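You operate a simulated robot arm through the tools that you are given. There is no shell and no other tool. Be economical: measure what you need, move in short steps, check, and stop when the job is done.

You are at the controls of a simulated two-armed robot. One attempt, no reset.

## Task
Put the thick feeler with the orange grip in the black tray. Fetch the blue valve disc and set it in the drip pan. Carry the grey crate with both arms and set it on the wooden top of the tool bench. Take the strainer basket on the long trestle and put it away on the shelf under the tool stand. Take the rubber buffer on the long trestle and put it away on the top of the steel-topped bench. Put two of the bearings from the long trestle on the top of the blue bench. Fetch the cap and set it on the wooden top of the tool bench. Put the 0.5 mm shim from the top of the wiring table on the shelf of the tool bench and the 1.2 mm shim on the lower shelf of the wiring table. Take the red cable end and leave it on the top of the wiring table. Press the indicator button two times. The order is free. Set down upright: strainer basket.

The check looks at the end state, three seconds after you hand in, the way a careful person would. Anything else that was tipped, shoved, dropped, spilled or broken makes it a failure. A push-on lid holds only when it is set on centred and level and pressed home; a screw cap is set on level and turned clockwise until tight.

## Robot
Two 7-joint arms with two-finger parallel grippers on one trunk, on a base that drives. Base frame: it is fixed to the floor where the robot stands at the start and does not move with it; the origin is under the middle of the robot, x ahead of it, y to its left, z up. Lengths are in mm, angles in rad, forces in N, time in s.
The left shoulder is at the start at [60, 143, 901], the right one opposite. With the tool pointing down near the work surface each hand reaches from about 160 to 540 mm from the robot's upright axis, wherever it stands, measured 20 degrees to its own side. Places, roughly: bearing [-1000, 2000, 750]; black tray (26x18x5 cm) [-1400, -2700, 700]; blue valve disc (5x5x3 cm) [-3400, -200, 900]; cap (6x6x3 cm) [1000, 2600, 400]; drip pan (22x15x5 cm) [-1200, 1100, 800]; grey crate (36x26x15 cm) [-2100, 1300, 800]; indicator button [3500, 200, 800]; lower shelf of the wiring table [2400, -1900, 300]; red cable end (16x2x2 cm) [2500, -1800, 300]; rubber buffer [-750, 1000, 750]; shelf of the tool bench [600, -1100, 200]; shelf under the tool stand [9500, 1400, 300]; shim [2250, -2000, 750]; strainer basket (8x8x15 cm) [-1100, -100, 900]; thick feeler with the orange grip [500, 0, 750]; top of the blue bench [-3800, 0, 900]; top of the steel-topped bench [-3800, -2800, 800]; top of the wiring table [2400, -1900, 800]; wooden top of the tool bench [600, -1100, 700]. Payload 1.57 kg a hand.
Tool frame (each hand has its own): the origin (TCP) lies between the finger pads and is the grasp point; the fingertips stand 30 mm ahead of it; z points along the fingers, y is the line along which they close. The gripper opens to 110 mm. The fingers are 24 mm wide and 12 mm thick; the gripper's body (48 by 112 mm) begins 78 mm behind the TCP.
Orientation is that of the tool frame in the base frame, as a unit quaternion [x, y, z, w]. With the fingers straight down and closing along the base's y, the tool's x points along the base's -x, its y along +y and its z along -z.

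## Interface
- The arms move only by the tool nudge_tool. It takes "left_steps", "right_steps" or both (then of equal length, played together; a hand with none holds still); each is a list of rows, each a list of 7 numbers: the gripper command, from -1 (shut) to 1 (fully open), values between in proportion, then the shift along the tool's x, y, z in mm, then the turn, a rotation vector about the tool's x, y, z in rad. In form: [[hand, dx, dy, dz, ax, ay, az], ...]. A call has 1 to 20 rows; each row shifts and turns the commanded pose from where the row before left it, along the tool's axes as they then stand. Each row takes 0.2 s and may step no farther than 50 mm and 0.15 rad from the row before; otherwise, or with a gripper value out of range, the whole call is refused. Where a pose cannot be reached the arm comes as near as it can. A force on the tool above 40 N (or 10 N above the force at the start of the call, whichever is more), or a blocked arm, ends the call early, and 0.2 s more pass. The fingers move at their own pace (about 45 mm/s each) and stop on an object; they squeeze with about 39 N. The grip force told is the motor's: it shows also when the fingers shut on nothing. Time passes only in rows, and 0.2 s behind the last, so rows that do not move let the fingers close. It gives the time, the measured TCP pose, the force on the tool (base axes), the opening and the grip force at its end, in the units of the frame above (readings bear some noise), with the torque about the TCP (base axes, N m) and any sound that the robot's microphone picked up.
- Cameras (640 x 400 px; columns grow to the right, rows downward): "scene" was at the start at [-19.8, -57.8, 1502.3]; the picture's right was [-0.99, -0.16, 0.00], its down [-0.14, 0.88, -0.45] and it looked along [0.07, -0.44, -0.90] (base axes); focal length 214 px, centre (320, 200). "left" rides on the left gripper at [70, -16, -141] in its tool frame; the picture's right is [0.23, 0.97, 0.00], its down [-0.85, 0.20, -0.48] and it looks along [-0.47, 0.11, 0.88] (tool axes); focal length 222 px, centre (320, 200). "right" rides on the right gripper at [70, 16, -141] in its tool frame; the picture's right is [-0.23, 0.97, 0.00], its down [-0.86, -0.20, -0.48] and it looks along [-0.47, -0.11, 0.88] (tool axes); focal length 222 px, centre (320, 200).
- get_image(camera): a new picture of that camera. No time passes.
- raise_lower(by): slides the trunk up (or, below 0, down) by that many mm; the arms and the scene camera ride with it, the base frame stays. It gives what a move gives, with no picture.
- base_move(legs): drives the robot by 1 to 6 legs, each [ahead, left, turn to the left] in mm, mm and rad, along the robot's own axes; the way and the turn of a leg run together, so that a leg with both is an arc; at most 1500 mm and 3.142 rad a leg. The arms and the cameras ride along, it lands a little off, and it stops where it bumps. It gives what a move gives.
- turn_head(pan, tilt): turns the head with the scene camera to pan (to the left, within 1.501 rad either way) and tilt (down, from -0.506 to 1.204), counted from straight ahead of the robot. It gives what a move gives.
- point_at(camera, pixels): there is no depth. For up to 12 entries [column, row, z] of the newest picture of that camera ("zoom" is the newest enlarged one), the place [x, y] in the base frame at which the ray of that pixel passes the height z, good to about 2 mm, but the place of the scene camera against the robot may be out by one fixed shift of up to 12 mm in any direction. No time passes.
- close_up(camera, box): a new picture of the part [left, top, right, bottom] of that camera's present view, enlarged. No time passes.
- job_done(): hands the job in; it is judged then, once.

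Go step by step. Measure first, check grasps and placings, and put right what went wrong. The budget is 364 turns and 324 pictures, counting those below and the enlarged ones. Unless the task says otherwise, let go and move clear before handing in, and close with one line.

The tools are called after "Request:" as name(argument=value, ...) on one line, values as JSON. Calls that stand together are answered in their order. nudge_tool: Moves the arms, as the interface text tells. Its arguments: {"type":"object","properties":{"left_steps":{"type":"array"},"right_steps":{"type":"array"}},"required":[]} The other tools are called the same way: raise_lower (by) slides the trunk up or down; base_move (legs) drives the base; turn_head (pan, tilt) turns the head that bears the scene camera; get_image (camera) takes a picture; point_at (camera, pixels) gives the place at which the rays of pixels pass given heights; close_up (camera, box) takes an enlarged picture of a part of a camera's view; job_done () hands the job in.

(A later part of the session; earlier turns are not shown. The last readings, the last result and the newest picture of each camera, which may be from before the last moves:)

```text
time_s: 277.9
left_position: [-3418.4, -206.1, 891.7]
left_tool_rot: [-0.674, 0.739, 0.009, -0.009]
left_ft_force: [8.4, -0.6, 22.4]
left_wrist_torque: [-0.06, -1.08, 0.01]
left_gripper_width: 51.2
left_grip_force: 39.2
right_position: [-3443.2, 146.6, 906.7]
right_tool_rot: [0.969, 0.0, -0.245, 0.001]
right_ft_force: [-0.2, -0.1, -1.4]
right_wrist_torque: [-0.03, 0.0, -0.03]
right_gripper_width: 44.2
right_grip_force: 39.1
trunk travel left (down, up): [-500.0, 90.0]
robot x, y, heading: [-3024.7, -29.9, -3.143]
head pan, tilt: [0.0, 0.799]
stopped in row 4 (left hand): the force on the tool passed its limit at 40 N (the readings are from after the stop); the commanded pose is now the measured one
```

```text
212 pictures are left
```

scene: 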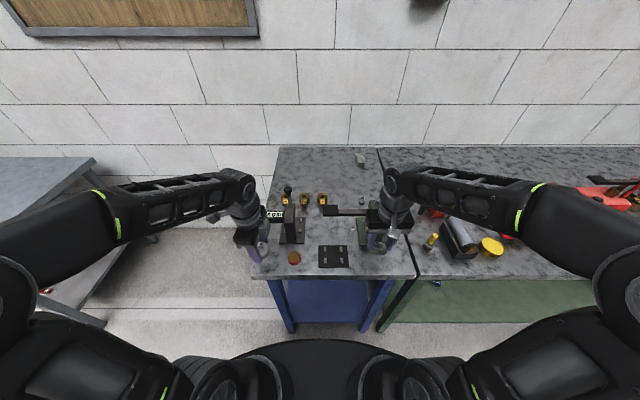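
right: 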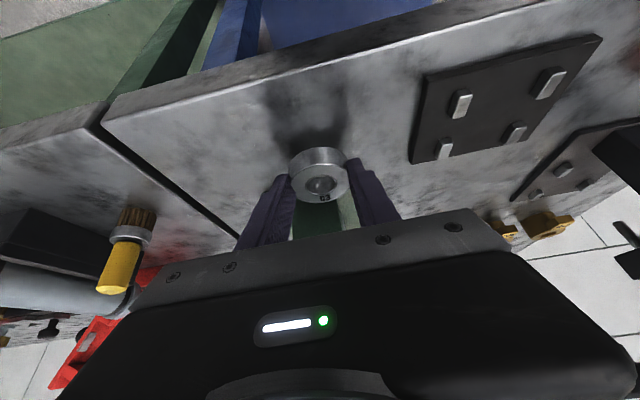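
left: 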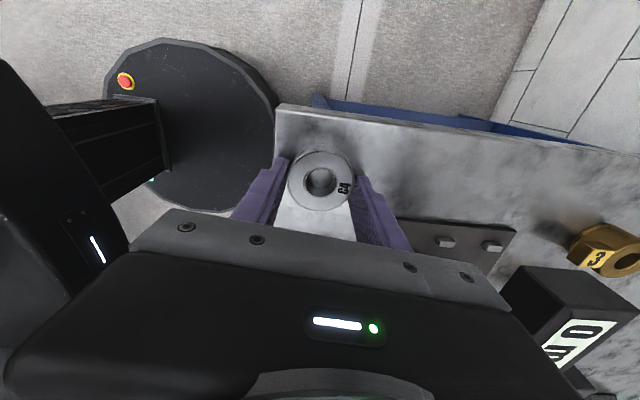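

Left bearing is on the bench; release it and lift. Then continue lowering the right.

Request:
nudge_tool(left_steps=[[-1, 0, 0, -2, 0, 0, 0], [0.25, 0, 0, 0, 0, 0, 0], [0.25, 0, 0, 0, 0, 0, 0], [0.25, 0, 0, 0, 0, 0, 0], [0.25, 0, 0, -10, 0, 0, 0], [0.25, 0, 0, -20, 0, 0, 0], [0.25, 0, 0, -40, 0, 0, 0], [0.25, 0, 0, -40, 0, 0, 0], [0.25, 0, 0, -40, 0, 0, 0]])

Request:
nudge_tool(right_steps=[[-1, 1.9, 0, 3.5, 0, 0, 0], [-1, 1.4, 0, 2.6, 0, 0, 0], [-1, 1.4, 0, 2.6, 0, 0, 0], [-1, 1.4, 0, 2.6, 0, 0, 0], [-1, 1.4, 0, 2.6, 0, 0, 0], [-1, 1.4, 0, 2.6, 0, 0, 0]])

Request:
get_image(camera="left")

Request:
get_image(camera="right")

```text
time_s: 279.9
left_position: [-3416.7, -206.3, 1042.1]
left_tool_rot: [-0.672, 0.74, 0.008, -0.009]
left_ft_force: [0.3, -0.5, 1.1]
left_wrist_torque: [0.0, -0.02, -0.02]
left_gripper_width: 68.7
left_grip_force: 0.1
right_position: [-3446.0, 145.9, 907.4]
right_tool_rot: [0.969, 0.001, -0.246, 0.001]
right_ft_force: [3.6, 0.9, -0.3]
right_wrist_torque: [0.06, -0.09, -0.02]
right_gripper_width: 44.3
right_grip_force: 39.1
trunk travel left (down, up): [-500.0, 90.0]
robot x, y, heading: [-3023.2, -27.0, -3.139]
head pan, tilt: [0.0, 0.799]
```

```text
time_s: 281.4
left_position: [-3414.8, -206.9, 1042.3]
left_tool_rot: [-0.673, 0.74, 0.01, -0.01]
left_ft_force: [0.3, -0.6, 0.1]
left_wrist_torque: [0.03, 0.0, 0.0]
left_gripper_width: 68.7
left_grip_force: 0.0
right_position: [-3447.2, 144.2, 892.6]
right_tool_rot: [0.969, 0.0, -0.248, 0.0]
right_ft_force: [17.9, 2.2, 25.4]
right_wrist_torque: [-0.24, -0.44, -0.17]
right_gripper_width: 44.2
right_grip_force: 39.1
right hand out of reach, approached as far as the arm can: row 6
trunk travel left (down, up): [-500.0, 90.0]
robot x, y, heading: [-3025.8, -27.0, 3.142]
head pan, tilt: [0.0, 0.799]
stopped in row 6 (right hand): the force on the tool passed its limit at 51 N (the readings are from after the stop); the commanded pose is now the measured one
```

```text
211 pictures are left
```

left: 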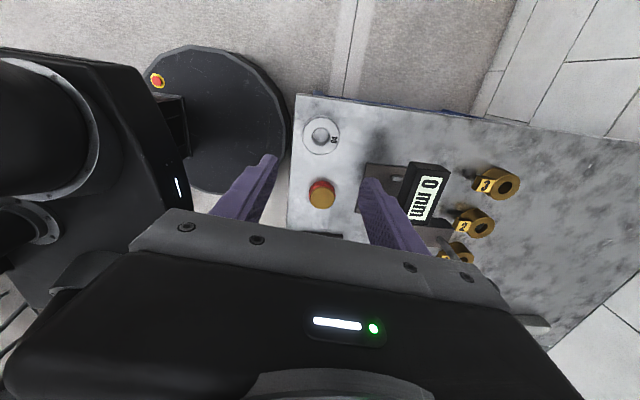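

```text
210 pictures are left
```

right: 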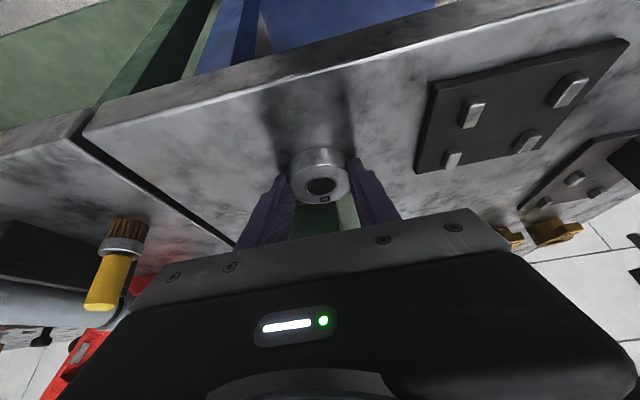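

Left bearing lies near the corner; the right one has touched. Release right and withdraw along the tool axis.

Request:
nudge_tool(right_steps=[[-1, -0.5, 0, -1, 0, 0, 0], [0.15, 0, 0, 0, 0, 0, 0], [0.15, 0, 0, 0, 0, 0, 0], [0.15, 0, 0, 0, 0, 0, 0], [0.15, 0, 0, -15, 0, 0, 0], [0.15, -10, 0, -30, 0, 0, 0], [0.15, -15, 0, -35, 0, 0, 0], [0.15, -15, 0, -35, 0, 0, 0], [0.15, 0, 0, -35, 0, 0, 0], [0.15, 0, 0, 0, 0, 0, 0]])

Request:
get_image(camera="right")

```text
time_s: 283.6
left_position: [-3418.2, -205.2, 1041.7]
left_tool_rot: [-0.672, 0.741, 0.008, -0.009]
left_ft_force: [0.8, -0.3, 0.2]
left_wrist_torque: [0.0, -0.01, 0.0]
left_gripper_width: 69.0
left_grip_force: 0.0
right_position: [-3417.4, 142.6, 1042.2]
right_tool_rot: [0.969, 0.001, -0.246, 0.001]
right_ft_force: [-0.9, 0.6, -0.2]
right_wrist_torque: [0.01, -0.01, 0.01]
right_gripper_width: 63.3
right_grip_force: 0.1
right hand out of reach, approached as far as the arm can: row 5
trunk travel left (down, up): [-500.0, 90.0]
robot x, y, heading: [-3026.8, -28.5, -3.146]
head pan, tilt: [0.0, 0.799]
```

```text
209 pictures are left
```

right: 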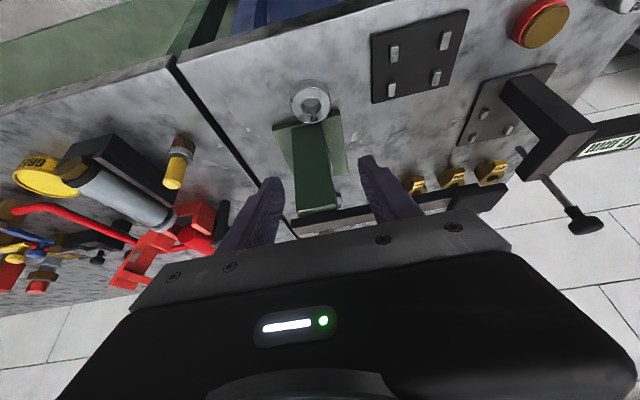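

Request:
close_up(camera="right", box=[250, 60, 380, 160])

Request:
base_move(legs=[[-200, 0, 0]])

Request:
nudge_tool(left_steps=[[0, 0, -30, 0, 0, 0, -0.14], [0, 0, -30, 0, 0, 0, -0.14], [0, 0, 0, 0, 0, 0, -0.14], [0, 0, 0, 0, 0, 0, -0.14], [0, 0, 0, 0, 0, 0, -0.14], [0, 0, 0, 0, 0, 0, -0.14], [0, 0, 0, 0, 0, 0, -0.14], [0, 0, 0, 0, 0, 0, -0.14], [0, 0, 0, 0, 0, 0, -0.14], [0, 0, 0, 0, 0, 0, -0.14], [0, 0, 0, 0, 0, 0, -0.07], [0, 0, 0, 0, 0, 0, 0]], right_steps=[[0, 30, 0, 0, 0, 0.1, 0], [0, 30, 0, 0, 0, 0.1, 0], [0, 0, 0, 0, 0, 0.1, 0], [0, 0, 0, 0, 0, 0.1, 0], [0, 0, 0, 0, 0, 0.1, 0], [0, 0, 0, 0, 0, 0, 0], [0, 0, 0, 0, 0, 0, 0], [0, 0, 0, 0, 0, 0, 0], [0, 0, 0, 0, 0, 0, 0], [0, 0, 0, 0, 0, 0, 0], [0, 0, 0, 0, 0, 0, 0], [0, 0, 0, 0, 0, 0, 0]])

```text
4.00 times, centred on (315, 110) of right
```

zoom: 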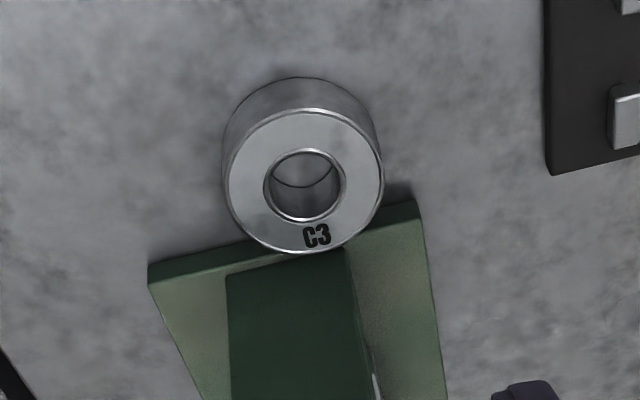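

```text
time_s: 285.2
left_position: [-3217.8, -205.1, 1043.7]
left_tool_rot: [-0.671, 0.742, 0.009, -0.009]
left_ft_force: [0.8, 0.5, 1.4]
left_wrist_torque: [0.03, 0.05, 0.02]
left_gripper_width: 68.6
left_grip_force: 0.0
right_position: [-3217.0, 144.8, 1042.3]
right_tool_rot: [0.969, -0.002, -0.247, -0.001]
right_ft_force: [0.1, -0.1, -0.2]
right_wrist_torque: [0.0, 0.0, 0.0]
right_gripper_width: 63.2
right_grip_force: 0.0
trunk travel left (down, up): [-500.0, 90.0]
robot x, y, heading: [-2824.4, -30.1, 3.139]
head pan, tilt: [0.0, 0.799]
```

```text
time_s: 287.8
left_position: [-3159.3, -207.7, 1042.4]
left_tool_rot: [0.995, -0.099, -0.012, 0.0]
left_ft_force: [-0.6, -0.6, 0.9]
left_wrist_torque: [0.01, -0.04, 0.0]
left_gripper_width: 55.1
left_grip_force: 0.0
right_position: [-3164.0, 144.7, 1017.4]
right_tool_rot: [1.0, -0.002, 0.0, 0.0]
right_ft_force: [0.2, 0.3, 0.3]
right_wrist_torque: [0.0, 0.01, 0.0]
right_gripper_width: 54.8
right_grip_force: 0.0
trunk travel left (down, up): [-500.0, 90.0]
robot x, y, heading: [-2829.4, -28.5, 3.138]
head pan, tilt: [0.0, 0.799]
```

Request:
close_up(camera="scene", box=[260, 150, 420, 270])

```text
3.33 times, centred on (340, 210) of scene
```

zoom: 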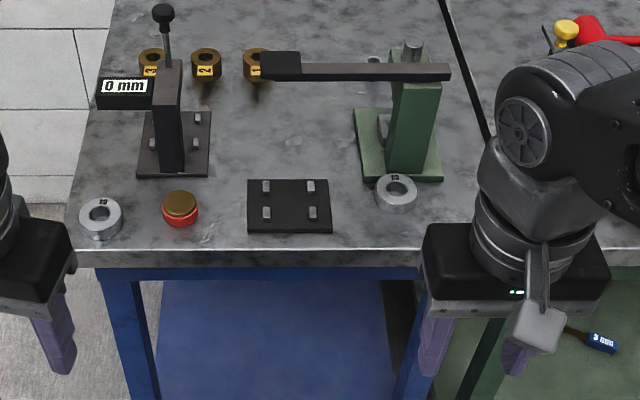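

Both bearings lie flat on the blue bench. Next the crate: turn around and go to its −x side; also straighten the left tool.

Request:
nudge_tool(left_steps=[[0, 0, 0, 0, 0, 0, -0.1], [0, 0, 0, 0, 0, 0, -0.1], [0, 0, 0, 0, 0, 0, 0]])

Request:
base_move(legs=[[0, 0, 3.14], [0, 1350, 0]])

Request:
turn_head(pan=0, tilt=0.7)

Request:
get_image(camera="scene")

```text
time_s: 288.6
left_position: [-3159.4, -206.3, 1039.5]
left_tool_rot: [1.0, 0.001, -0.012, -0.001]
left_ft_force: [-0.5, -0.2, -0.3]
left_wrist_torque: [-0.03, 0.01, 0.04]
left_gripper_width: 54.9
left_grip_force: 0.1
right_position: [-3164.0, 144.6, 1016.5]
right_tool_rot: [1.0, -0.001, 0.001, 0.001]
right_ft_force: [0.1, -0.2, -0.4]
right_wrist_torque: [0.01, -0.01, 0.01]
right_gripper_width: 54.9
right_grip_force: 0.2
trunk travel left (down, up): [-500.0, 90.0]
robot x, y, heading: [-2824.3, -31.0, 3.138]
head pan, tilt: [0.0, 0.799]
```

```text
time_s: 302.4
left_position: [-2390.2, 1461.4, 1039.8]
left_tool_rot: [0.026, 1.0, -0.002, 0.012]
left_ft_force: [-0.9, 0.1, 0.0]
left_wrist_torque: [-0.01, 0.03, 0.03]
left_gripper_width: 54.7
left_grip_force: 0.1
right_position: [-2404.8, 1109.6, 1016.7]
right_tool_rot: [0.027, 1.0, 0.0, -0.001]
right_ft_force: [0.1, -0.7, -0.1]
right_wrist_torque: [-0.01, 0.01, -0.04]
right_gripper_width: 54.9
right_grip_force: 0.1
trunk travel left (down, up): [-500.0, 90.0]
robot x, y, heading: [-2734.2, 1299.7, -0.052]
head pan, tilt: [0.0, 0.799]
```

```text
time_s: 303.1
left_position: [-2390.5, 1460.1, 1040.4]
left_tool_rot: [0.025, 1.0, -0.002, 0.012]
left_ft_force: [-0.1, 0.0, 0.8]
left_wrist_torque: [-0.01, -0.01, -0.02]
left_gripper_width: 55.0
left_grip_force: 0.1
right_position: [-2404.6, 1109.6, 1016.9]
right_tool_rot: [0.027, 1.0, -0.001, 0.0]
right_ft_force: [-0.3, -0.4, 0.5]
right_wrist_torque: [0.02, 0.0, 0.01]
right_gripper_width: 54.6
right_grip_force: 0.0
trunk travel left (down, up): [-500.0, 90.0]
robot x, y, heading: [-2729.9, 1303.7, -0.052]
head pan, tilt: [0.0, 0.7]
```

```text
206 pictures are left
```

scene: 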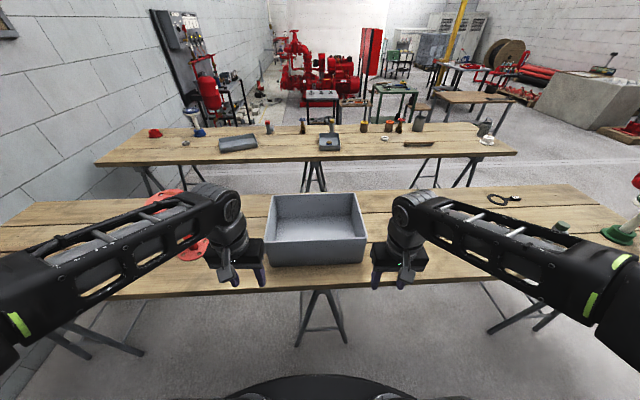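

Request:
base_move(legs=[[0, 0, 0.052]])

Request:
get_image(camera="scene")

Request:
get_image(camera="left")

Request:
get_image(camera="right")

```text
time_s: 303.9
left_position: [-2399.8, 1479.7, 1040.7]
left_tool_rot: [-0.001, 1.0, -0.001, 0.012]
left_ft_force: [0.2, -0.6, 0.0]
left_wrist_torque: [-0.02, -0.02, 0.01]
left_gripper_width: 55.4
left_grip_force: 0.0
right_position: [-2394.3, 1128.8, 1017.1]
right_tool_rot: [0.001, 1.0, 0.0, 0.0]
right_ft_force: [-0.5, 0.4, -0.6]
right_wrist_torque: [-0.01, 0.0, -0.02]
right_gripper_width: 55.0
right_grip_force: 0.0
trunk travel left (down, up): [-500.0, 90.0]
robot x, y, heading: [-2729.3, 1299.1, -0.002]
head pan, tilt: [0.0, 0.7]
```

```text
205 pictures are left
```

scene: 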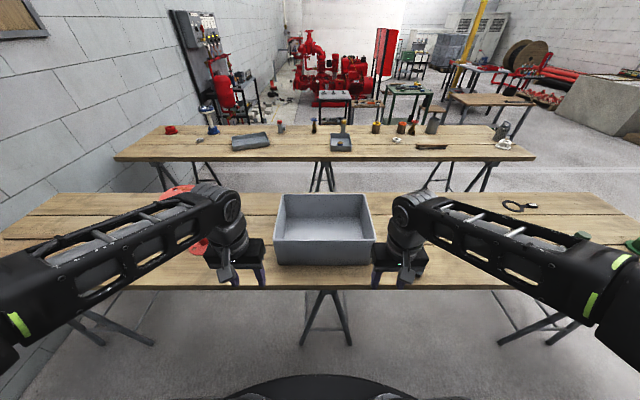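

```text
204 pictures are left
```

left: 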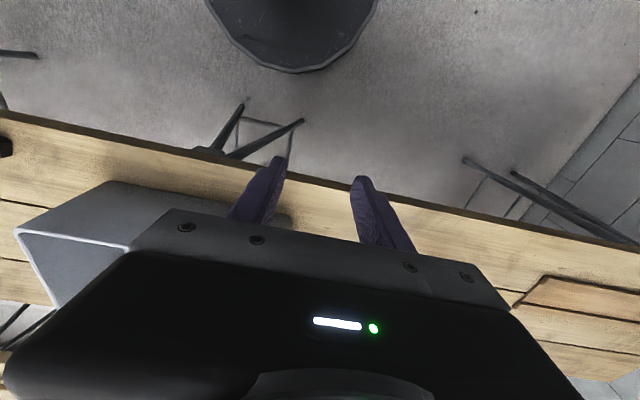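

```text
203 pictures are left
```

right: 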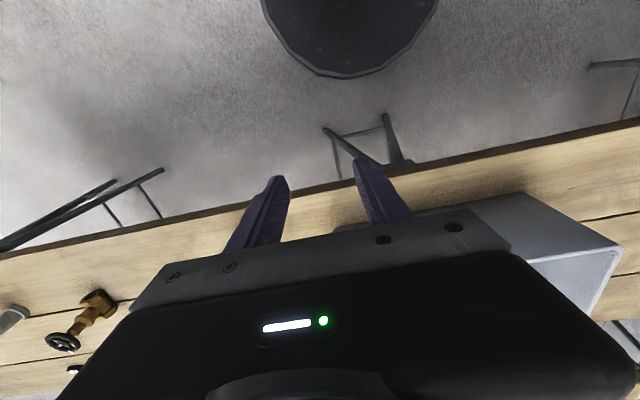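

Request:
point_at(camera="scene", pixels=[[275, 237, 950], [375, 238, 950], [281, 195, 950], [366, 193, 950], [278, 264, 800], [374, 264, 800], [350, 345, 0], [303, 345, 0], [320, 288, 800]])

Request:
point_at(camera="left", pixels=[[128, 250, 950], [15, 232, 950], [303, 122, 0], [243, 105, 0], [512, 172, 0]])

Request:
point_at(camera="right", pixels=[[622, 248, 950], [530, 260, 950], [325, 128, 0], [412, 160, 0]])

Request:
close_up(camera="scene", box=[240, 170, 400, 280])

```text
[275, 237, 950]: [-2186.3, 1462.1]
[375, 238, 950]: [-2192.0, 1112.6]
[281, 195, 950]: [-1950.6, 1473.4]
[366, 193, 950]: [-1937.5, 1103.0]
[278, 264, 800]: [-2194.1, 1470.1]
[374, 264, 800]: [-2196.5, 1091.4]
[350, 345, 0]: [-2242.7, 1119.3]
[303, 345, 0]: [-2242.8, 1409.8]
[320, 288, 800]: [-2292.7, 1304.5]
```

```text
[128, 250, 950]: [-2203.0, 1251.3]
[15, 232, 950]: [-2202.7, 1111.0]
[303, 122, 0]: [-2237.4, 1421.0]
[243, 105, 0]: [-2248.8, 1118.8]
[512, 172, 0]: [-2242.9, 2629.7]
```

```text
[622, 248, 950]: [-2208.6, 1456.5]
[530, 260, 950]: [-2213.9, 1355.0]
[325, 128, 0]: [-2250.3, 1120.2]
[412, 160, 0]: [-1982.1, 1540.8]
```

```text
3.64 times, centred on (320, 225) of scene
```

zoom: 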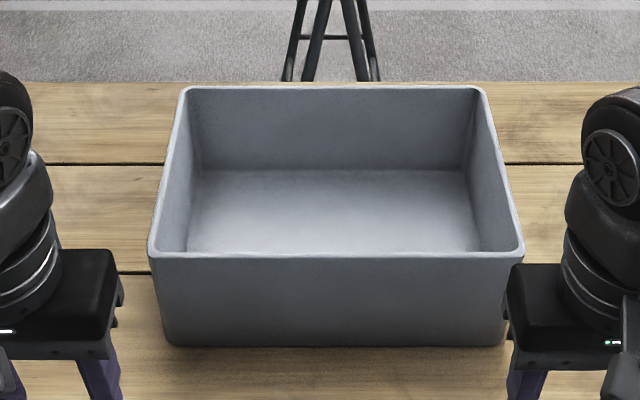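

Crate spans x −2200…−1945, y 1108…1465, rim z≈950; trestle feet at (−2242,1119/1410). Drive to x≈−2540 so its end walls are at ±178 mm, 468 ahead.

Request:
base_move(legs=[[0, -12, 0], [188, 0, 0]])

Request:
nudge_tool(left_steps=[[0, -30, 0, 0, 0, 0, 0], [0, -30, 0, 0, 0, 0, 0], [0, -30, 0, 0, 0, 0, 0], [0, -30, 0, 0, 0, 0, 0], [0, 0, 0, 0, 0, 0, 0]], right_steps=[[0, -30, 0, -20, 0, 0, 0], [0, -30, 0, 0, 0, 0, 0], [0, -30, 0, 0, 0, 0, 0], [0, -30, 0, 0, 0, 0, 0], [0, 0, 0, 0, 0, 0, 0]])

Request:
get_image(camera="left")

Request:
get_image(camera="right")

```text
time_s: 305.8
left_position: [-2212.4, 1467.3, 1039.3]
left_tool_rot: [-0.003, 1.0, 0.0, 0.012]
left_ft_force: [-0.3, 0.0, -0.6]
left_wrist_torque: [-0.02, 0.03, 0.02]
left_gripper_width: 54.9
left_grip_force: 0.1
right_position: [-2207.7, 1117.6, 1016.6]
right_tool_rot: [-0.001, 1.0, -0.001, -0.002]
right_ft_force: [0.1, -0.4, -0.6]
right_wrist_torque: [0.01, 0.03, 0.0]
right_gripper_width: 55.1
right_grip_force: 0.1
trunk travel left (down, up): [-500.0, 90.0]
robot x, y, heading: [-2546.8, 1287.8, 0.001]
head pan, tilt: [0.0, 0.7]
```

```text
time_s: 307.0
left_position: [-2091.3, 1467.9, 1041.4]
left_tool_rot: [-0.003, 1.0, -0.001, 0.012]
left_ft_force: [-0.1, 0.6, -0.5]
left_wrist_torque: [0.01, -0.03, 0.0]
left_gripper_width: 55.1
left_grip_force: 0.1
right_position: [-2086.0, 1116.7, 1036.7]
right_tool_rot: [-0.001, 1.0, 0.0, -0.002]
right_ft_force: [-0.1, 0.0, -0.1]
right_wrist_torque: [0.02, -0.02, 0.0]
right_gripper_width: 54.9
right_grip_force: 0.1
trunk travel left (down, up): [-500.0, 90.0]
robot x, y, heading: [-2547.2, 1291.3, 0.003]
head pan, tilt: [0.0, 0.7]
```

```text
201 pictures are left
```

left: 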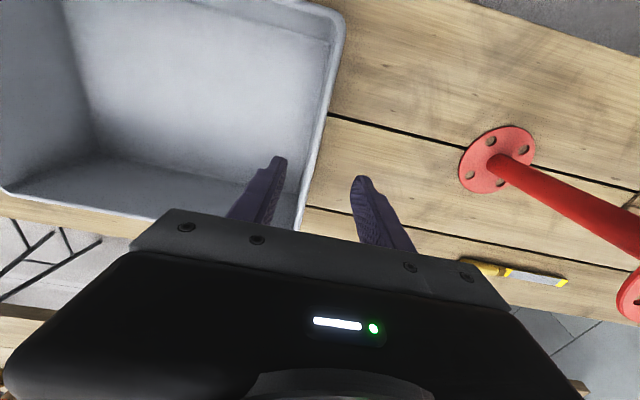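

```text
200 pictures are left
```

right: 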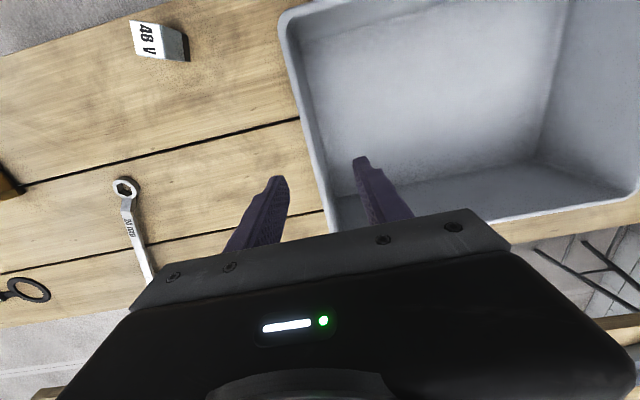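

Request:
point_at(camera="left", pixels=[[337, 60, 950], [330, 100, 950], [317, 160, 950], [325, 160, 950], [302, 215, 950]])

Request:
point_at(camera="right", pixels=[[285, 40, 950], [302, 100, 950], [318, 160, 950], [310, 160, 950], [333, 215, 950]])

Request:
close_up(camera="left", box=[230, 80, 410, 250])

Request:
close_up(camera="right", box=[230, 80, 410, 250])

```text
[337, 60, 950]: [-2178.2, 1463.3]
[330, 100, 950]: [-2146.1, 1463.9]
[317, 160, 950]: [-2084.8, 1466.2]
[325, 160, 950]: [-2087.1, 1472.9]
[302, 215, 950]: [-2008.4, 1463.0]
```

```text
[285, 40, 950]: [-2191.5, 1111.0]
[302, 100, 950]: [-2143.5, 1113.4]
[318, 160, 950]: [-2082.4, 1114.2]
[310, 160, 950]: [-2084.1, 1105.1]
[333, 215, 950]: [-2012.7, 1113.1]
```

```text
2.35 times, centred on (320, 165) of left
```

zoom: 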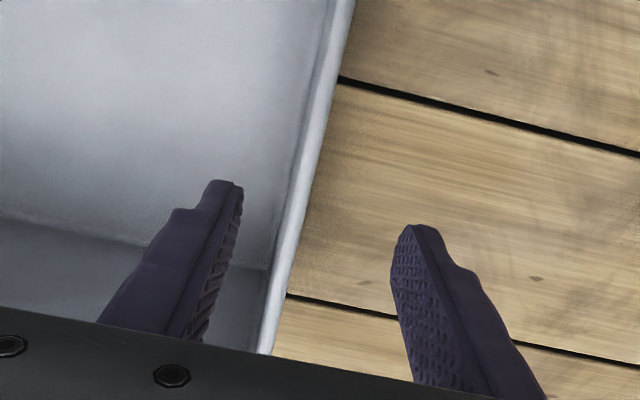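

```text
2.35 times, centred on (320, 165) of right
```

zoom: 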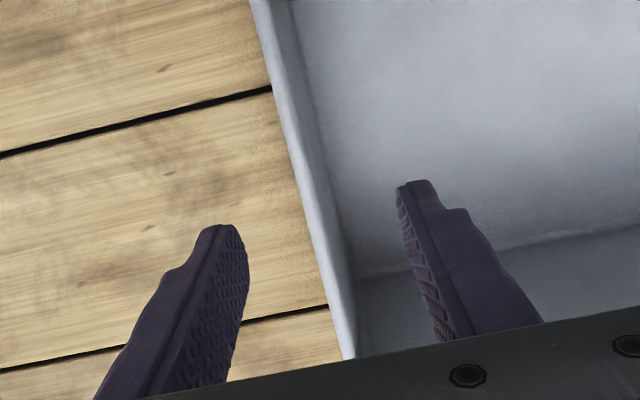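

Walls: left rim y≈1464, right rim y≈1113; both lie between the fingers. Lower both hands to TCP z≈942 at x −2072, levelling the left tool.

Request:
nudge_tool(left_steps=[[0, -19, -4, 0, 0, 0.024, 0], [0, 0, 0, 40, 0, 0, 0], [0, 0, 0, 35, 0, 0, 0], [0, 0, 0, 24, 0, 0, 0], [0, 0, 0, 0, 0, 0, 0]], right_steps=[[0, -14, -4, 0, 0, 0, 0], [0, 0, 0, 36, 0, 0, 0], [0, 0, 0, 35, 0, 0, 0], [0, 0, 0, 24, 0, 0, 0], [0, 0, 0, 0, 0, 0, 0]])

Request:
close_up(camera="left", box=[200, 60, 440, 260])

Request:
close_up(camera="right", box=[200, 60, 440, 260])

```text
time_s: 308.2
left_position: [-2073.7, 1464.5, 944.4]
left_tool_rot: [-0.003, 1.0, 0.001, 0.0]
left_ft_force: [0.0, 1.1, 0.0]
left_wrist_torque: [0.02, -0.01, 0.0]
left_gripper_width: 54.8
left_grip_force: 0.1
right_position: [-2073.0, 1111.5, 943.0]
right_tool_rot: [-0.002, 1.0, 0.0, -0.001]
right_ft_force: [-0.1, 0.4, -0.1]
right_wrist_torque: [0.0, 0.01, -0.01]
right_gripper_width: 55.0
right_grip_force: 0.0
trunk travel left (down, up): [-500.0, 90.0]
robot x, y, heading: [-2546.5, 1287.7, 0.001]
head pan, tilt: [0.0, 0.7]
```

```text
2.00 times, centred on (320, 160) of left
```

zoom: 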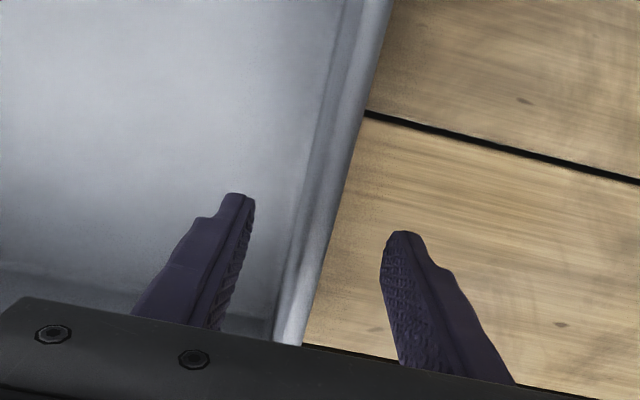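

```text
2.00 times, centred on (320, 160) of right
```

zoom: 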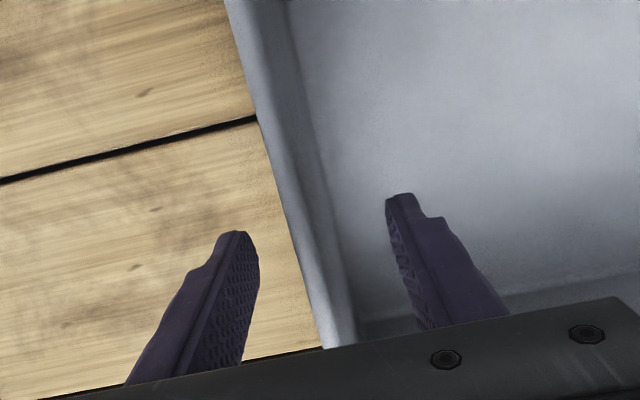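

Request:
nudge_tool(left_steps=[[-1, 0, 0, 0, 0, 0, 0], [-1, 0, 0, 0, 0, 0, 0], [-1, 0, 0, 0, 0, 0, 0], [-1, 0, 0, 0, 0, 0, 0], [-1, 0, 0, 0, 0, 0, 0]], right_steps=[[-1, 0, 0, 0, 0, 0, 0], [-1, 0, 0, 0, 0, 0, 0], [-1, 0, 0, 0, 0, 0, 0], [-1, 0, 0, 0, 0, 0, 0], [-1, 0, 0, 0, 0, 0, 0]])

Request:
close_up(camera="left", box=[200, 60, 440, 260])

Request:
close_up(camera="right", box=[200, 60, 440, 260])

```text
time_s: 309.4
left_position: [-2073.9, 1463.6, 943.1]
left_tool_rot: [-0.002, 1.0, -0.001, 0.0]
left_ft_force: [-0.9, -6.9, 0.8]
left_wrist_torque: [0.32, -0.2, -0.4]
left_gripper_width: 7.8
left_grip_force: 26.6
right_position: [-2073.6, 1111.6, 943.2]
right_tool_rot: [-0.001, 1.0, 0.001, -0.001]
right_ft_force: [1.3, 3.1, 0.4]
right_wrist_torque: [-0.32, -0.05, -0.08]
right_gripper_width: 7.7
right_grip_force: 26.6
trunk travel left (down, up): [-500.0, 90.0]
robot x, y, heading: [-2545.9, 1289.6, 0.002]
head pan, tilt: [0.0, 0.7]
```

```text
2.00 times, centred on (320, 160) of left
```

zoom: 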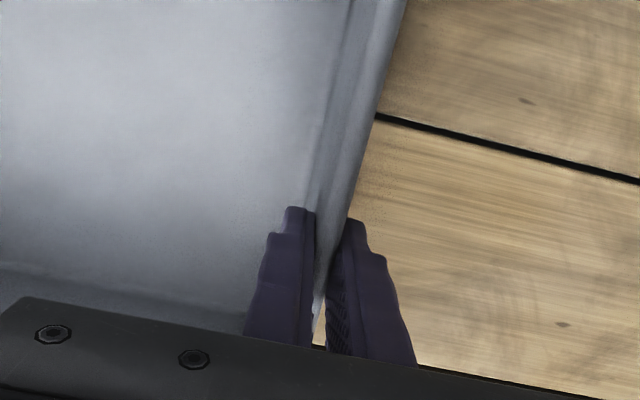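

```text
2.00 times, centred on (320, 160) of right
```

zoom: 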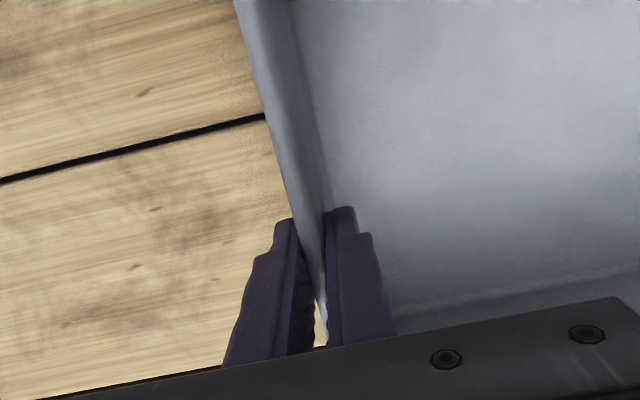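

Both hands pinch the walls (7.7 mm). Lift gently together.

Request:
nudge_tool(left_steps=[[-1, 0, 0, 0, 0, 0, 0], [-1, 0, 0, -4, 0, 0, 0], [-1, 0, 0, -8, 0, 0, 0], [-1, 0, 0, -12, 0, 0, 0], [-1, 0, 0, -15, 0, 0, 0], [-1, 0, 0, 0, 0, 0, 0]], right_steps=[[-1, 0, 0, 0, 0, 0, 0], [-1, 0, 0, -4, 0, 0, 0], [-1, 0, 0, -8, 0, 0, 0], [-1, 0, 0, -12, 0, 0, 0], [-1, 0, 0, -15, 0, 0, 0], [-1, 0, 0, 0, 0, 0, 0]])

Request:
get_image(camera="scene")

Request:
get_image(camera="left")

```text
time_s: 310.8
left_position: [-2073.6, 1464.9, 983.2]
left_tool_rot: [-0.003, 1.0, 0.0, -0.001]
left_ft_force: [-1.1, -1.7, -10.8]
left_wrist_torque: [0.89, 0.29, -0.38]
left_gripper_width: 8.2
left_grip_force: 27.0
right_position: [-2072.1, 1113.1, 979.3]
right_tool_rot: [-0.001, 1.0, 0.0, 0.0]
right_ft_force: [1.5, 1.2, -1.0]
right_wrist_torque: [0.99, -0.33, 0.05]
right_gripper_width: 7.9
right_grip_force: 26.8
trunk travel left (down, up): [-500.0, 90.0]
robot x, y, heading: [-2548.0, 1286.6, -0.002]
head pan, tilt: [0.0, 0.7]
```

```text
193 pictures are left
```

scene: 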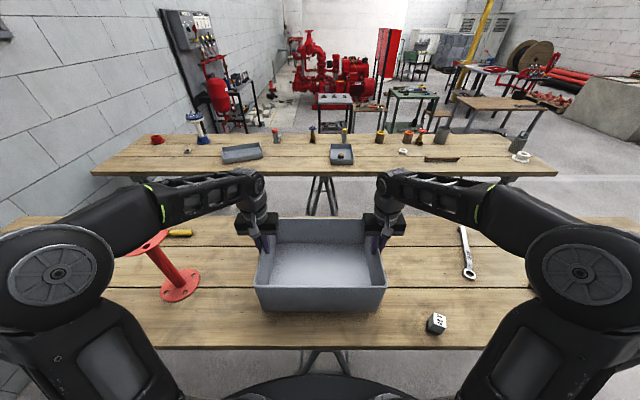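

```text
192 pictures are left
```

left: 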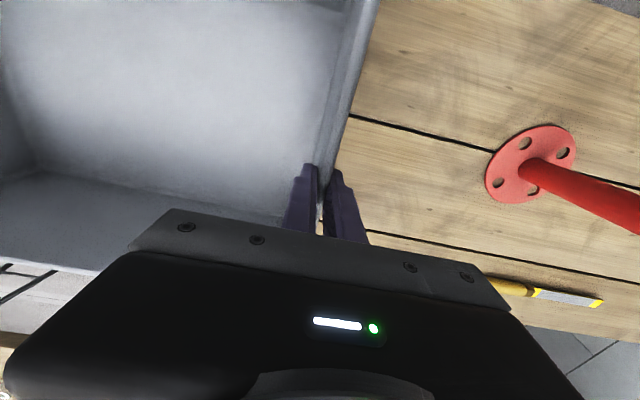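

Request:
close_up(camera="scene", box=[230, 190, 410, 330])

```text
2.86 times, centred on (320, 260) of scene
```

zoom: 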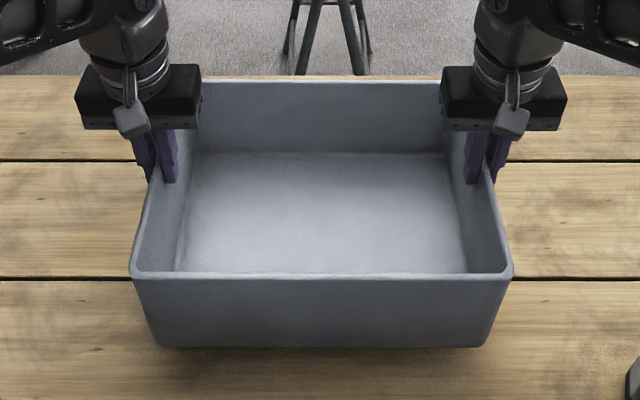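

Request:
nudge_tool(left_steps=[[-1, 0, 0, -15, 0, 0, 0], [-1, 0, 0, -20, 0, 0, 0], [-1, 0, 0, -20, 0, 0, 0], [-1, 0, 0, -20, 0, 0, 0], [-1, 0, 0, 0, 0, 0, 0], [-1, 0, 0, 0, 0, 0, 0]], right_steps=[[-1, 0, 0, -15, 0, 0, 0], [-1, 0, 0, -20, 0, 0, 0], [-1, 0, 0, -20, 0, 0, 0], [-1, 0, 0, -20, 0, 0, 0], [-1, 0, 0, 0, 0, 0, 0], [-1, 0, 0, 0, 0, 0, 0]])

Request:
get_image(camera="scene")

```text
time_s: 312.2
left_position: [-2073.9, 1464.1, 1058.4]
left_tool_rot: [-0.003, 1.0, 0.0, -0.001]
left_ft_force: [-0.5, 8.6, -9.8]
left_wrist_torque: [1.0, 0.25, -0.36]
left_gripper_width: 8.1
left_grip_force: 27.4
right_position: [-2074.2, 1113.2, 1055.8]
right_tool_rot: [-0.001, 1.0, 0.001, -0.002]
right_ft_force: [0.9, -8.9, -0.4]
right_wrist_torque: [0.82, -0.31, 0.1]
right_gripper_width: 8.0
right_grip_force: 26.7
trunk travel left (down, up): [-500.0, 90.0]
robot x, y, heading: [-2546.8, 1286.9, 0.007]
head pan, tilt: [0.0, 0.7]
```

```text
190 pictures are left
```

scene: 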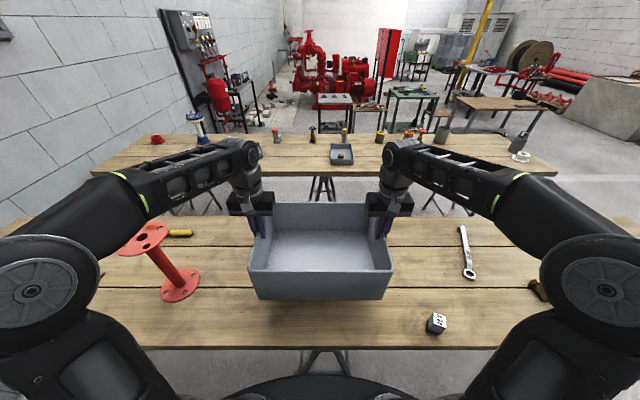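

Crate is up and level. Now back off and carry it round to the tool bench.

Request:
base_move(legs=[[-250, 0, 0], [0, -1150, 0], [0, -1150, 0], [1200, 0, 0]])

Request:
get_image(camera="scene")

```text
time_s: 330.6
left_position: [-1160.3, -878.9, 1058.7]
left_tool_rot: [0.013, 1.0, 0.001, 0.0]
left_ft_force: [-0.2, 21.6, -8.4]
left_wrist_torque: [0.75, -0.03, -0.48]
left_gripper_width: 8.1
left_grip_force: 27.1
right_position: [-1171.5, -1229.8, 1054.6]
right_tool_rot: [0.014, 1.0, 0.0, -0.002]
right_ft_force: [0.7, -21.4, -2.3]
right_wrist_torque: [0.64, -0.08, 0.05]
right_gripper_width: 7.8
right_grip_force: 27.2
trunk travel left (down, up): [-500.0, 90.0]
robot x, y, heading: [-1637.6, -1037.8, -0.024]
head pan, tilt: [0.0, 0.7]
```

```text
189 pictures are left
```

scene: 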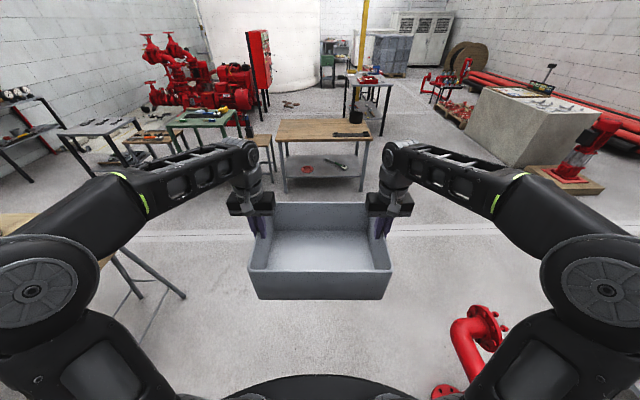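

Request:
point_at(camera="scene", pixels=[[283, 143, 750], [371, 138, 750], [272, 120, 750], [366, 119, 750], [288, 193, 0], [362, 190, 0], [352, 135, 750]])

Request:
close_up(camera="scene", box=[250, 90, 400, 200])

```text
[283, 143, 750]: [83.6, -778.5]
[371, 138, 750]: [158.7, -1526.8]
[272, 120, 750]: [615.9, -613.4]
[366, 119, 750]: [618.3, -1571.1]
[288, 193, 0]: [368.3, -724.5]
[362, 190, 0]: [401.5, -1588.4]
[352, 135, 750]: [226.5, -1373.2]
```

```text
3.64 times, centred on (325, 145) of scene
```

zoom: 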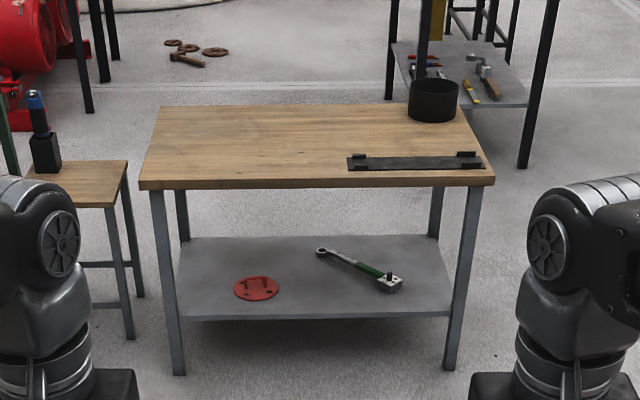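

The bench's wooden top is free on its left 60%; front legs at x≈370. Approach to x≈−150.

Request:
base_move(legs=[[0, 100, 0.024], [1450, 0, 0]])

Request:
get_image(camera="scene")

```text
time_s: 338.5
left_position: [263.5, -738.8, 1058.5]
left_tool_rot: [-0.014, 1.0, 0.001, -0.001]
left_ft_force: [-0.9, 3.1, -10.5]
left_wrist_torque: [0.61, -0.16, -0.39]
left_gripper_width: 7.9
left_grip_force: 26.9
right_position: [272.5, -1090.3, 1054.5]
right_tool_rot: [-0.012, 1.0, 0.001, -0.002]
right_ft_force: [1.3, -1.8, -1.5]
right_wrist_torque: [0.91, 0.12, 0.06]
right_gripper_width: 8.0
right_grip_force: 27.2
trunk travel left (down, up): [-500.0, 90.0]
robot x, y, heading: [-206.8, -924.0, 0.026]
head pan, tilt: [0.0, 0.7]
```

```text
187 pictures are left
```

scene: 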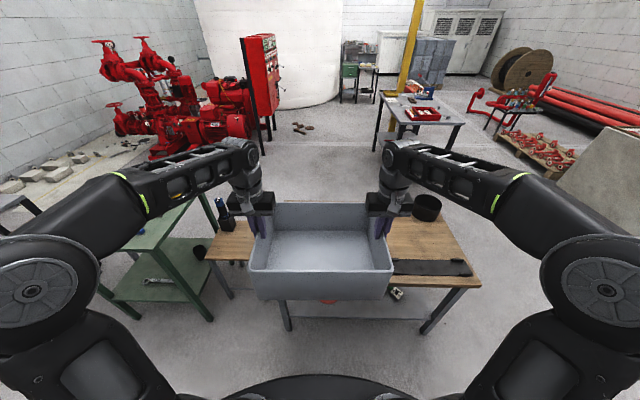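

Request:
point_at(camera="scene", pixels=[[222, 200, 900], [222, 200, 800], [228, 230, 700], [398, 262, 780], [472, 275, 780], [480, 285, 780], [384, 293, 780], [427, 220, 780], [253, 222, 780], [289, 328, 0], [422, 331, 0]])

Request:
close_up(camera="scene", box=[180, 160, 500, 340])

```text
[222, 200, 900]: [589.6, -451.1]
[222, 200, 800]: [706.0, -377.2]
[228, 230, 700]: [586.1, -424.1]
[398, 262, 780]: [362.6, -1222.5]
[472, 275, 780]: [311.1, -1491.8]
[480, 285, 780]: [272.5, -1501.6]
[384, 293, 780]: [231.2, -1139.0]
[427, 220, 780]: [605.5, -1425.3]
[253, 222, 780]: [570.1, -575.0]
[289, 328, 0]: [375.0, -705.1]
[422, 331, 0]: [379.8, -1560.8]
```

```text
2.00 times, centred on (340, 250) of scene
```

zoom: 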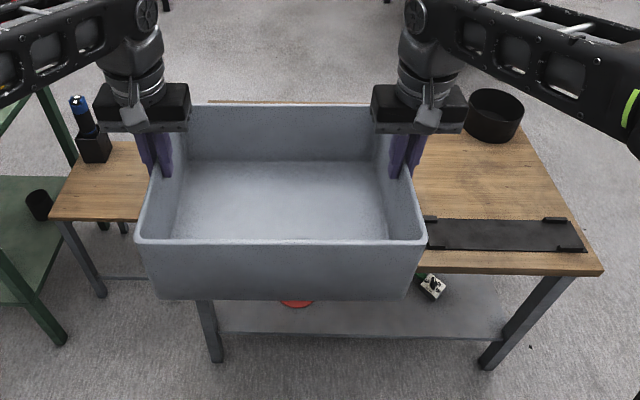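

Bench top is z≈715, front edge x≈310; the object on the stool is well clear. Drive 222 mm ahead (fix heading), then lower the crate.

Request:
base_move(legs=[[222, 0, -0.026]])

Request:
nudge_tool(left_steps=[[-1, 0, 0, 20, 0, 0, 0], [-1, 0, 0, 25, 0, 0, 0], [-1, 0, 0, 25, 0, 0, 0], [-1, 0, 0, 25, 0, 0, 0], [-1, 0, 0, 25, 0, 0, 0], [-1, 0, 0, 20, 0, 0, 0], [-1, 0, 0, 0, 0, 0, 0]], right_steps=[[-1, 0, 0, 20, 0, 0, 0], [-1, 0, 0, 25, 0, 0, 0], [-1, 0, 0, 25, 0, 0, 0], [-1, 0, 0, 25, 0, 0, 0], [-1, 0, 0, 25, 0, 0, 0], [-1, 0, 0, 20, 0, 0, 0], [-1, 0, 0, 0, 0, 0, 0]])

Request:
get_image(camera="scene")

Request:
get_image(camera="left")

```text
time_s: 340.2
left_position: [490.5, -747.9, 1057.6]
left_tool_rot: [-0.001, 1.0, 0.002, -0.001]
left_ft_force: [-0.3, -0.1, -10.5]
left_wrist_torque: [0.5, -0.16, -0.37]
left_gripper_width: 7.7
left_grip_force: 27.1
right_position: [489.9, -1100.1, 1054.9]
right_tool_rot: [0.001, 1.0, 0.0, -0.001]
right_ft_force: [1.4, 0.1, -1.2]
right_wrist_torque: [0.86, 0.15, 0.12]
right_gripper_width: 8.0
right_grip_force: 27.4
trunk travel left (down, up): [-500.0, 90.0]
robot x, y, heading: [16.6, -922.1, 0.001]
head pan, tilt: [0.0, 0.7]
```

```text
time_s: 341.8
left_position: [488.9, -746.5, 919.3]
left_tool_rot: [-0.001, 1.0, 0.001, 0.0]
left_ft_force: [-0.9, -7.1, -11.2]
left_wrist_torque: [0.77, -0.3, -0.3]
left_gripper_width: 7.8
left_grip_force: 27.3
right_position: [489.2, -1098.0, 915.3]
right_tool_rot: [0.001, 1.0, 0.0, -0.001]
right_ft_force: [0.9, 7.9, 0.0]
right_wrist_torque: [0.99, 0.2, 0.0]
right_gripper_width: 7.9
right_grip_force: 27.0
trunk travel left (down, up): [-500.0, 90.0]
robot x, y, heading: [17.2, -923.1, -0.002]
head pan, tilt: [0.0, 0.7]
```

```text
185 pictures are left
```

scene: 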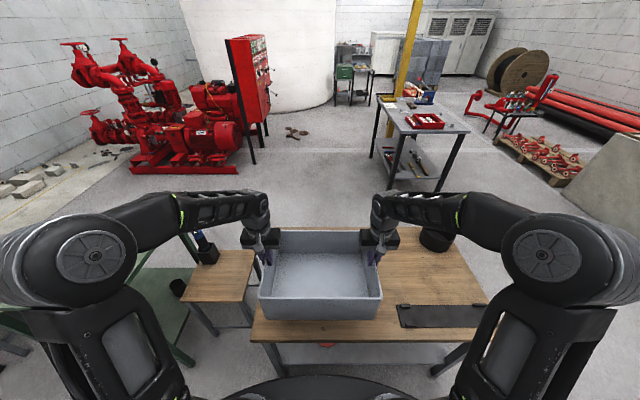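

```text
184 pictures are left
```

left: 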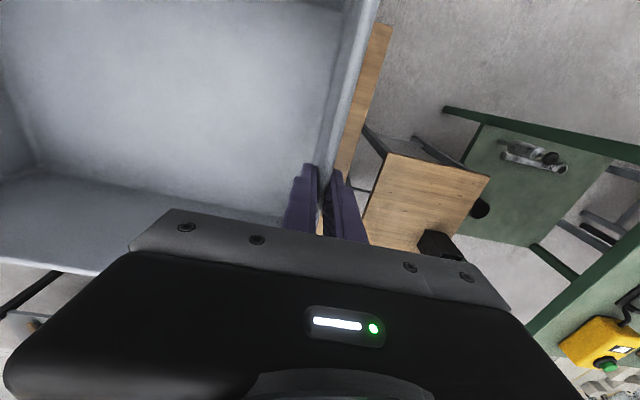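

Crate hangs over the top, wood visible beyond its left wall. Lower further, guarded.

Request:
nudge_tool(left_steps=[[-1, 0, 0, 15, 0, 0, 0], [-1, 0, 0, 12, 0, 0, 0], [-1, 0, 0, 8, 0, 0, 0], [-1, 0, 0, 4, 0, 0, 0], [-1, 0, 0, 4, 0, 0, 0], [-1, 0, 0, 4, 0, 0, 0], [-1, 0, 0, 4, 0, 0, 0], [-1, 0, 0, 4, 0, 0, 0], [-1, 0, 0, 4, 0, 0, 0], [-1, 0, 0, 4, 0, 0, 0]], right_steps=[[-1, 0, 0, 13, 0, 0, 0], [-1, 0, 0, 12, 0, 0, 0], [-1, 0, 0, 8, 0, 0, 0], [-1, 0, 0, 4, 0, 0, 0], [-1, 0, 0, 4, 0, 0, 0], [-1, 0, 0, 4, 0, 0, 0], [-1, 0, 0, 4, 0, 0, 0], [-1, 0, 0, 4, 0, 0, 0], [-1, 0, 0, 4, 0, 0, 0], [-1, 0, 0, 4, 0, 0, 0]])

Request:
get_image(camera="scene")

```text
time_s: 344.0
left_position: [489.3, -745.8, 854.7]
left_tool_rot: [-0.001, 1.0, 0.002, 0.0]
left_ft_force: [-0.8, -3.9, -2.3]
left_wrist_torque: [-0.8, -0.28, -0.38]
left_gripper_width: 7.9
left_grip_force: 27.2
right_position: [488.1, -1099.3, 853.3]
right_tool_rot: [0.001, 1.0, 0.0, -0.002]
right_ft_force: [0.5, 3.2, -8.3]
right_wrist_torque: [-0.35, 0.23, 0.06]
right_gripper_width: 7.8
right_grip_force: 26.7
trunk travel left (down, up): [-500.0, 90.0]
robot x, y, heading: [16.0, -920.3, -0.001]
head pan, tilt: [0.0, 0.7]
```

```text
183 pictures are left
```

scene: 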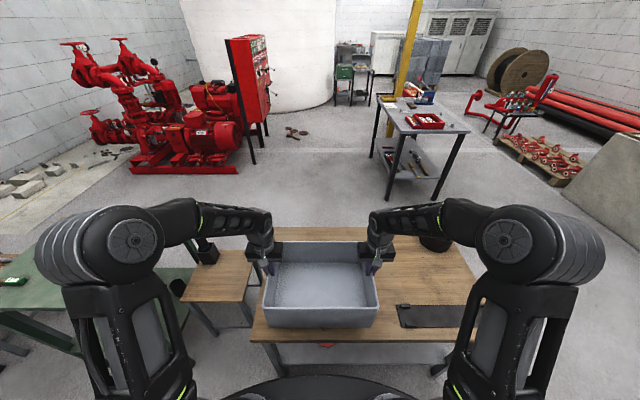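

Still hanging; continue.

Request:
nudge_tool(left_steps=[[-1, 0, 0, 5, 0, 0, 0], [-1, 0, 0, 5, 0, 0, 0], [-1, 0, 0, 5, 0, 0, 0], [-1, 0, 0, 5, 0, 0, 0], [-1, 0, 0, 5, 0, 0, 0], [-1, 0, 0, 5, 0, 0, 0], [-1, 0, 0, 5, 0, 0, 0], [-1, 0, 0, 5, 0, 0, 0]], right_steps=[[-1, 0, 0, 5, 0, 0, 0], [-1, 0, 0, 5, 0, 0, 0], [-1, 0, 0, 5, 0, 0, 0], [-1, 0, 0, 5, 0, 0, 0], [-1, 0, 0, 5, 0, 0, 0], [-1, 0, 0, 5, 0, 0, 0], [-1, 0, 0, 5, 0, 0, 0], [-1, 0, 0, 5, 0, 0, 0]])

```text
time_s: 345.8
left_position: [487.9, -746.9, 813.6]
left_tool_rot: [-0.001, 1.0, 0.001, -0.001]
left_ft_force: [0.4, -5.1, -0.8]
left_wrist_torque: [-0.85, -0.25, -0.26]
left_gripper_width: 8.0
left_grip_force: 27.2
right_position: [489.1, -1099.8, 812.4]
right_tool_rot: [0.0, 1.0, 0.0, -0.002]
right_ft_force: [-0.2, 5.2, -9.0]
right_wrist_torque: [-0.61, 0.15, 0.13]
right_gripper_width: 7.7
right_grip_force: 27.1
trunk travel left (down, up): [-500.0, 90.0]
robot x, y, heading: [15.8, -925.5, 0.001]
head pan, tilt: [0.0, 0.7]
```

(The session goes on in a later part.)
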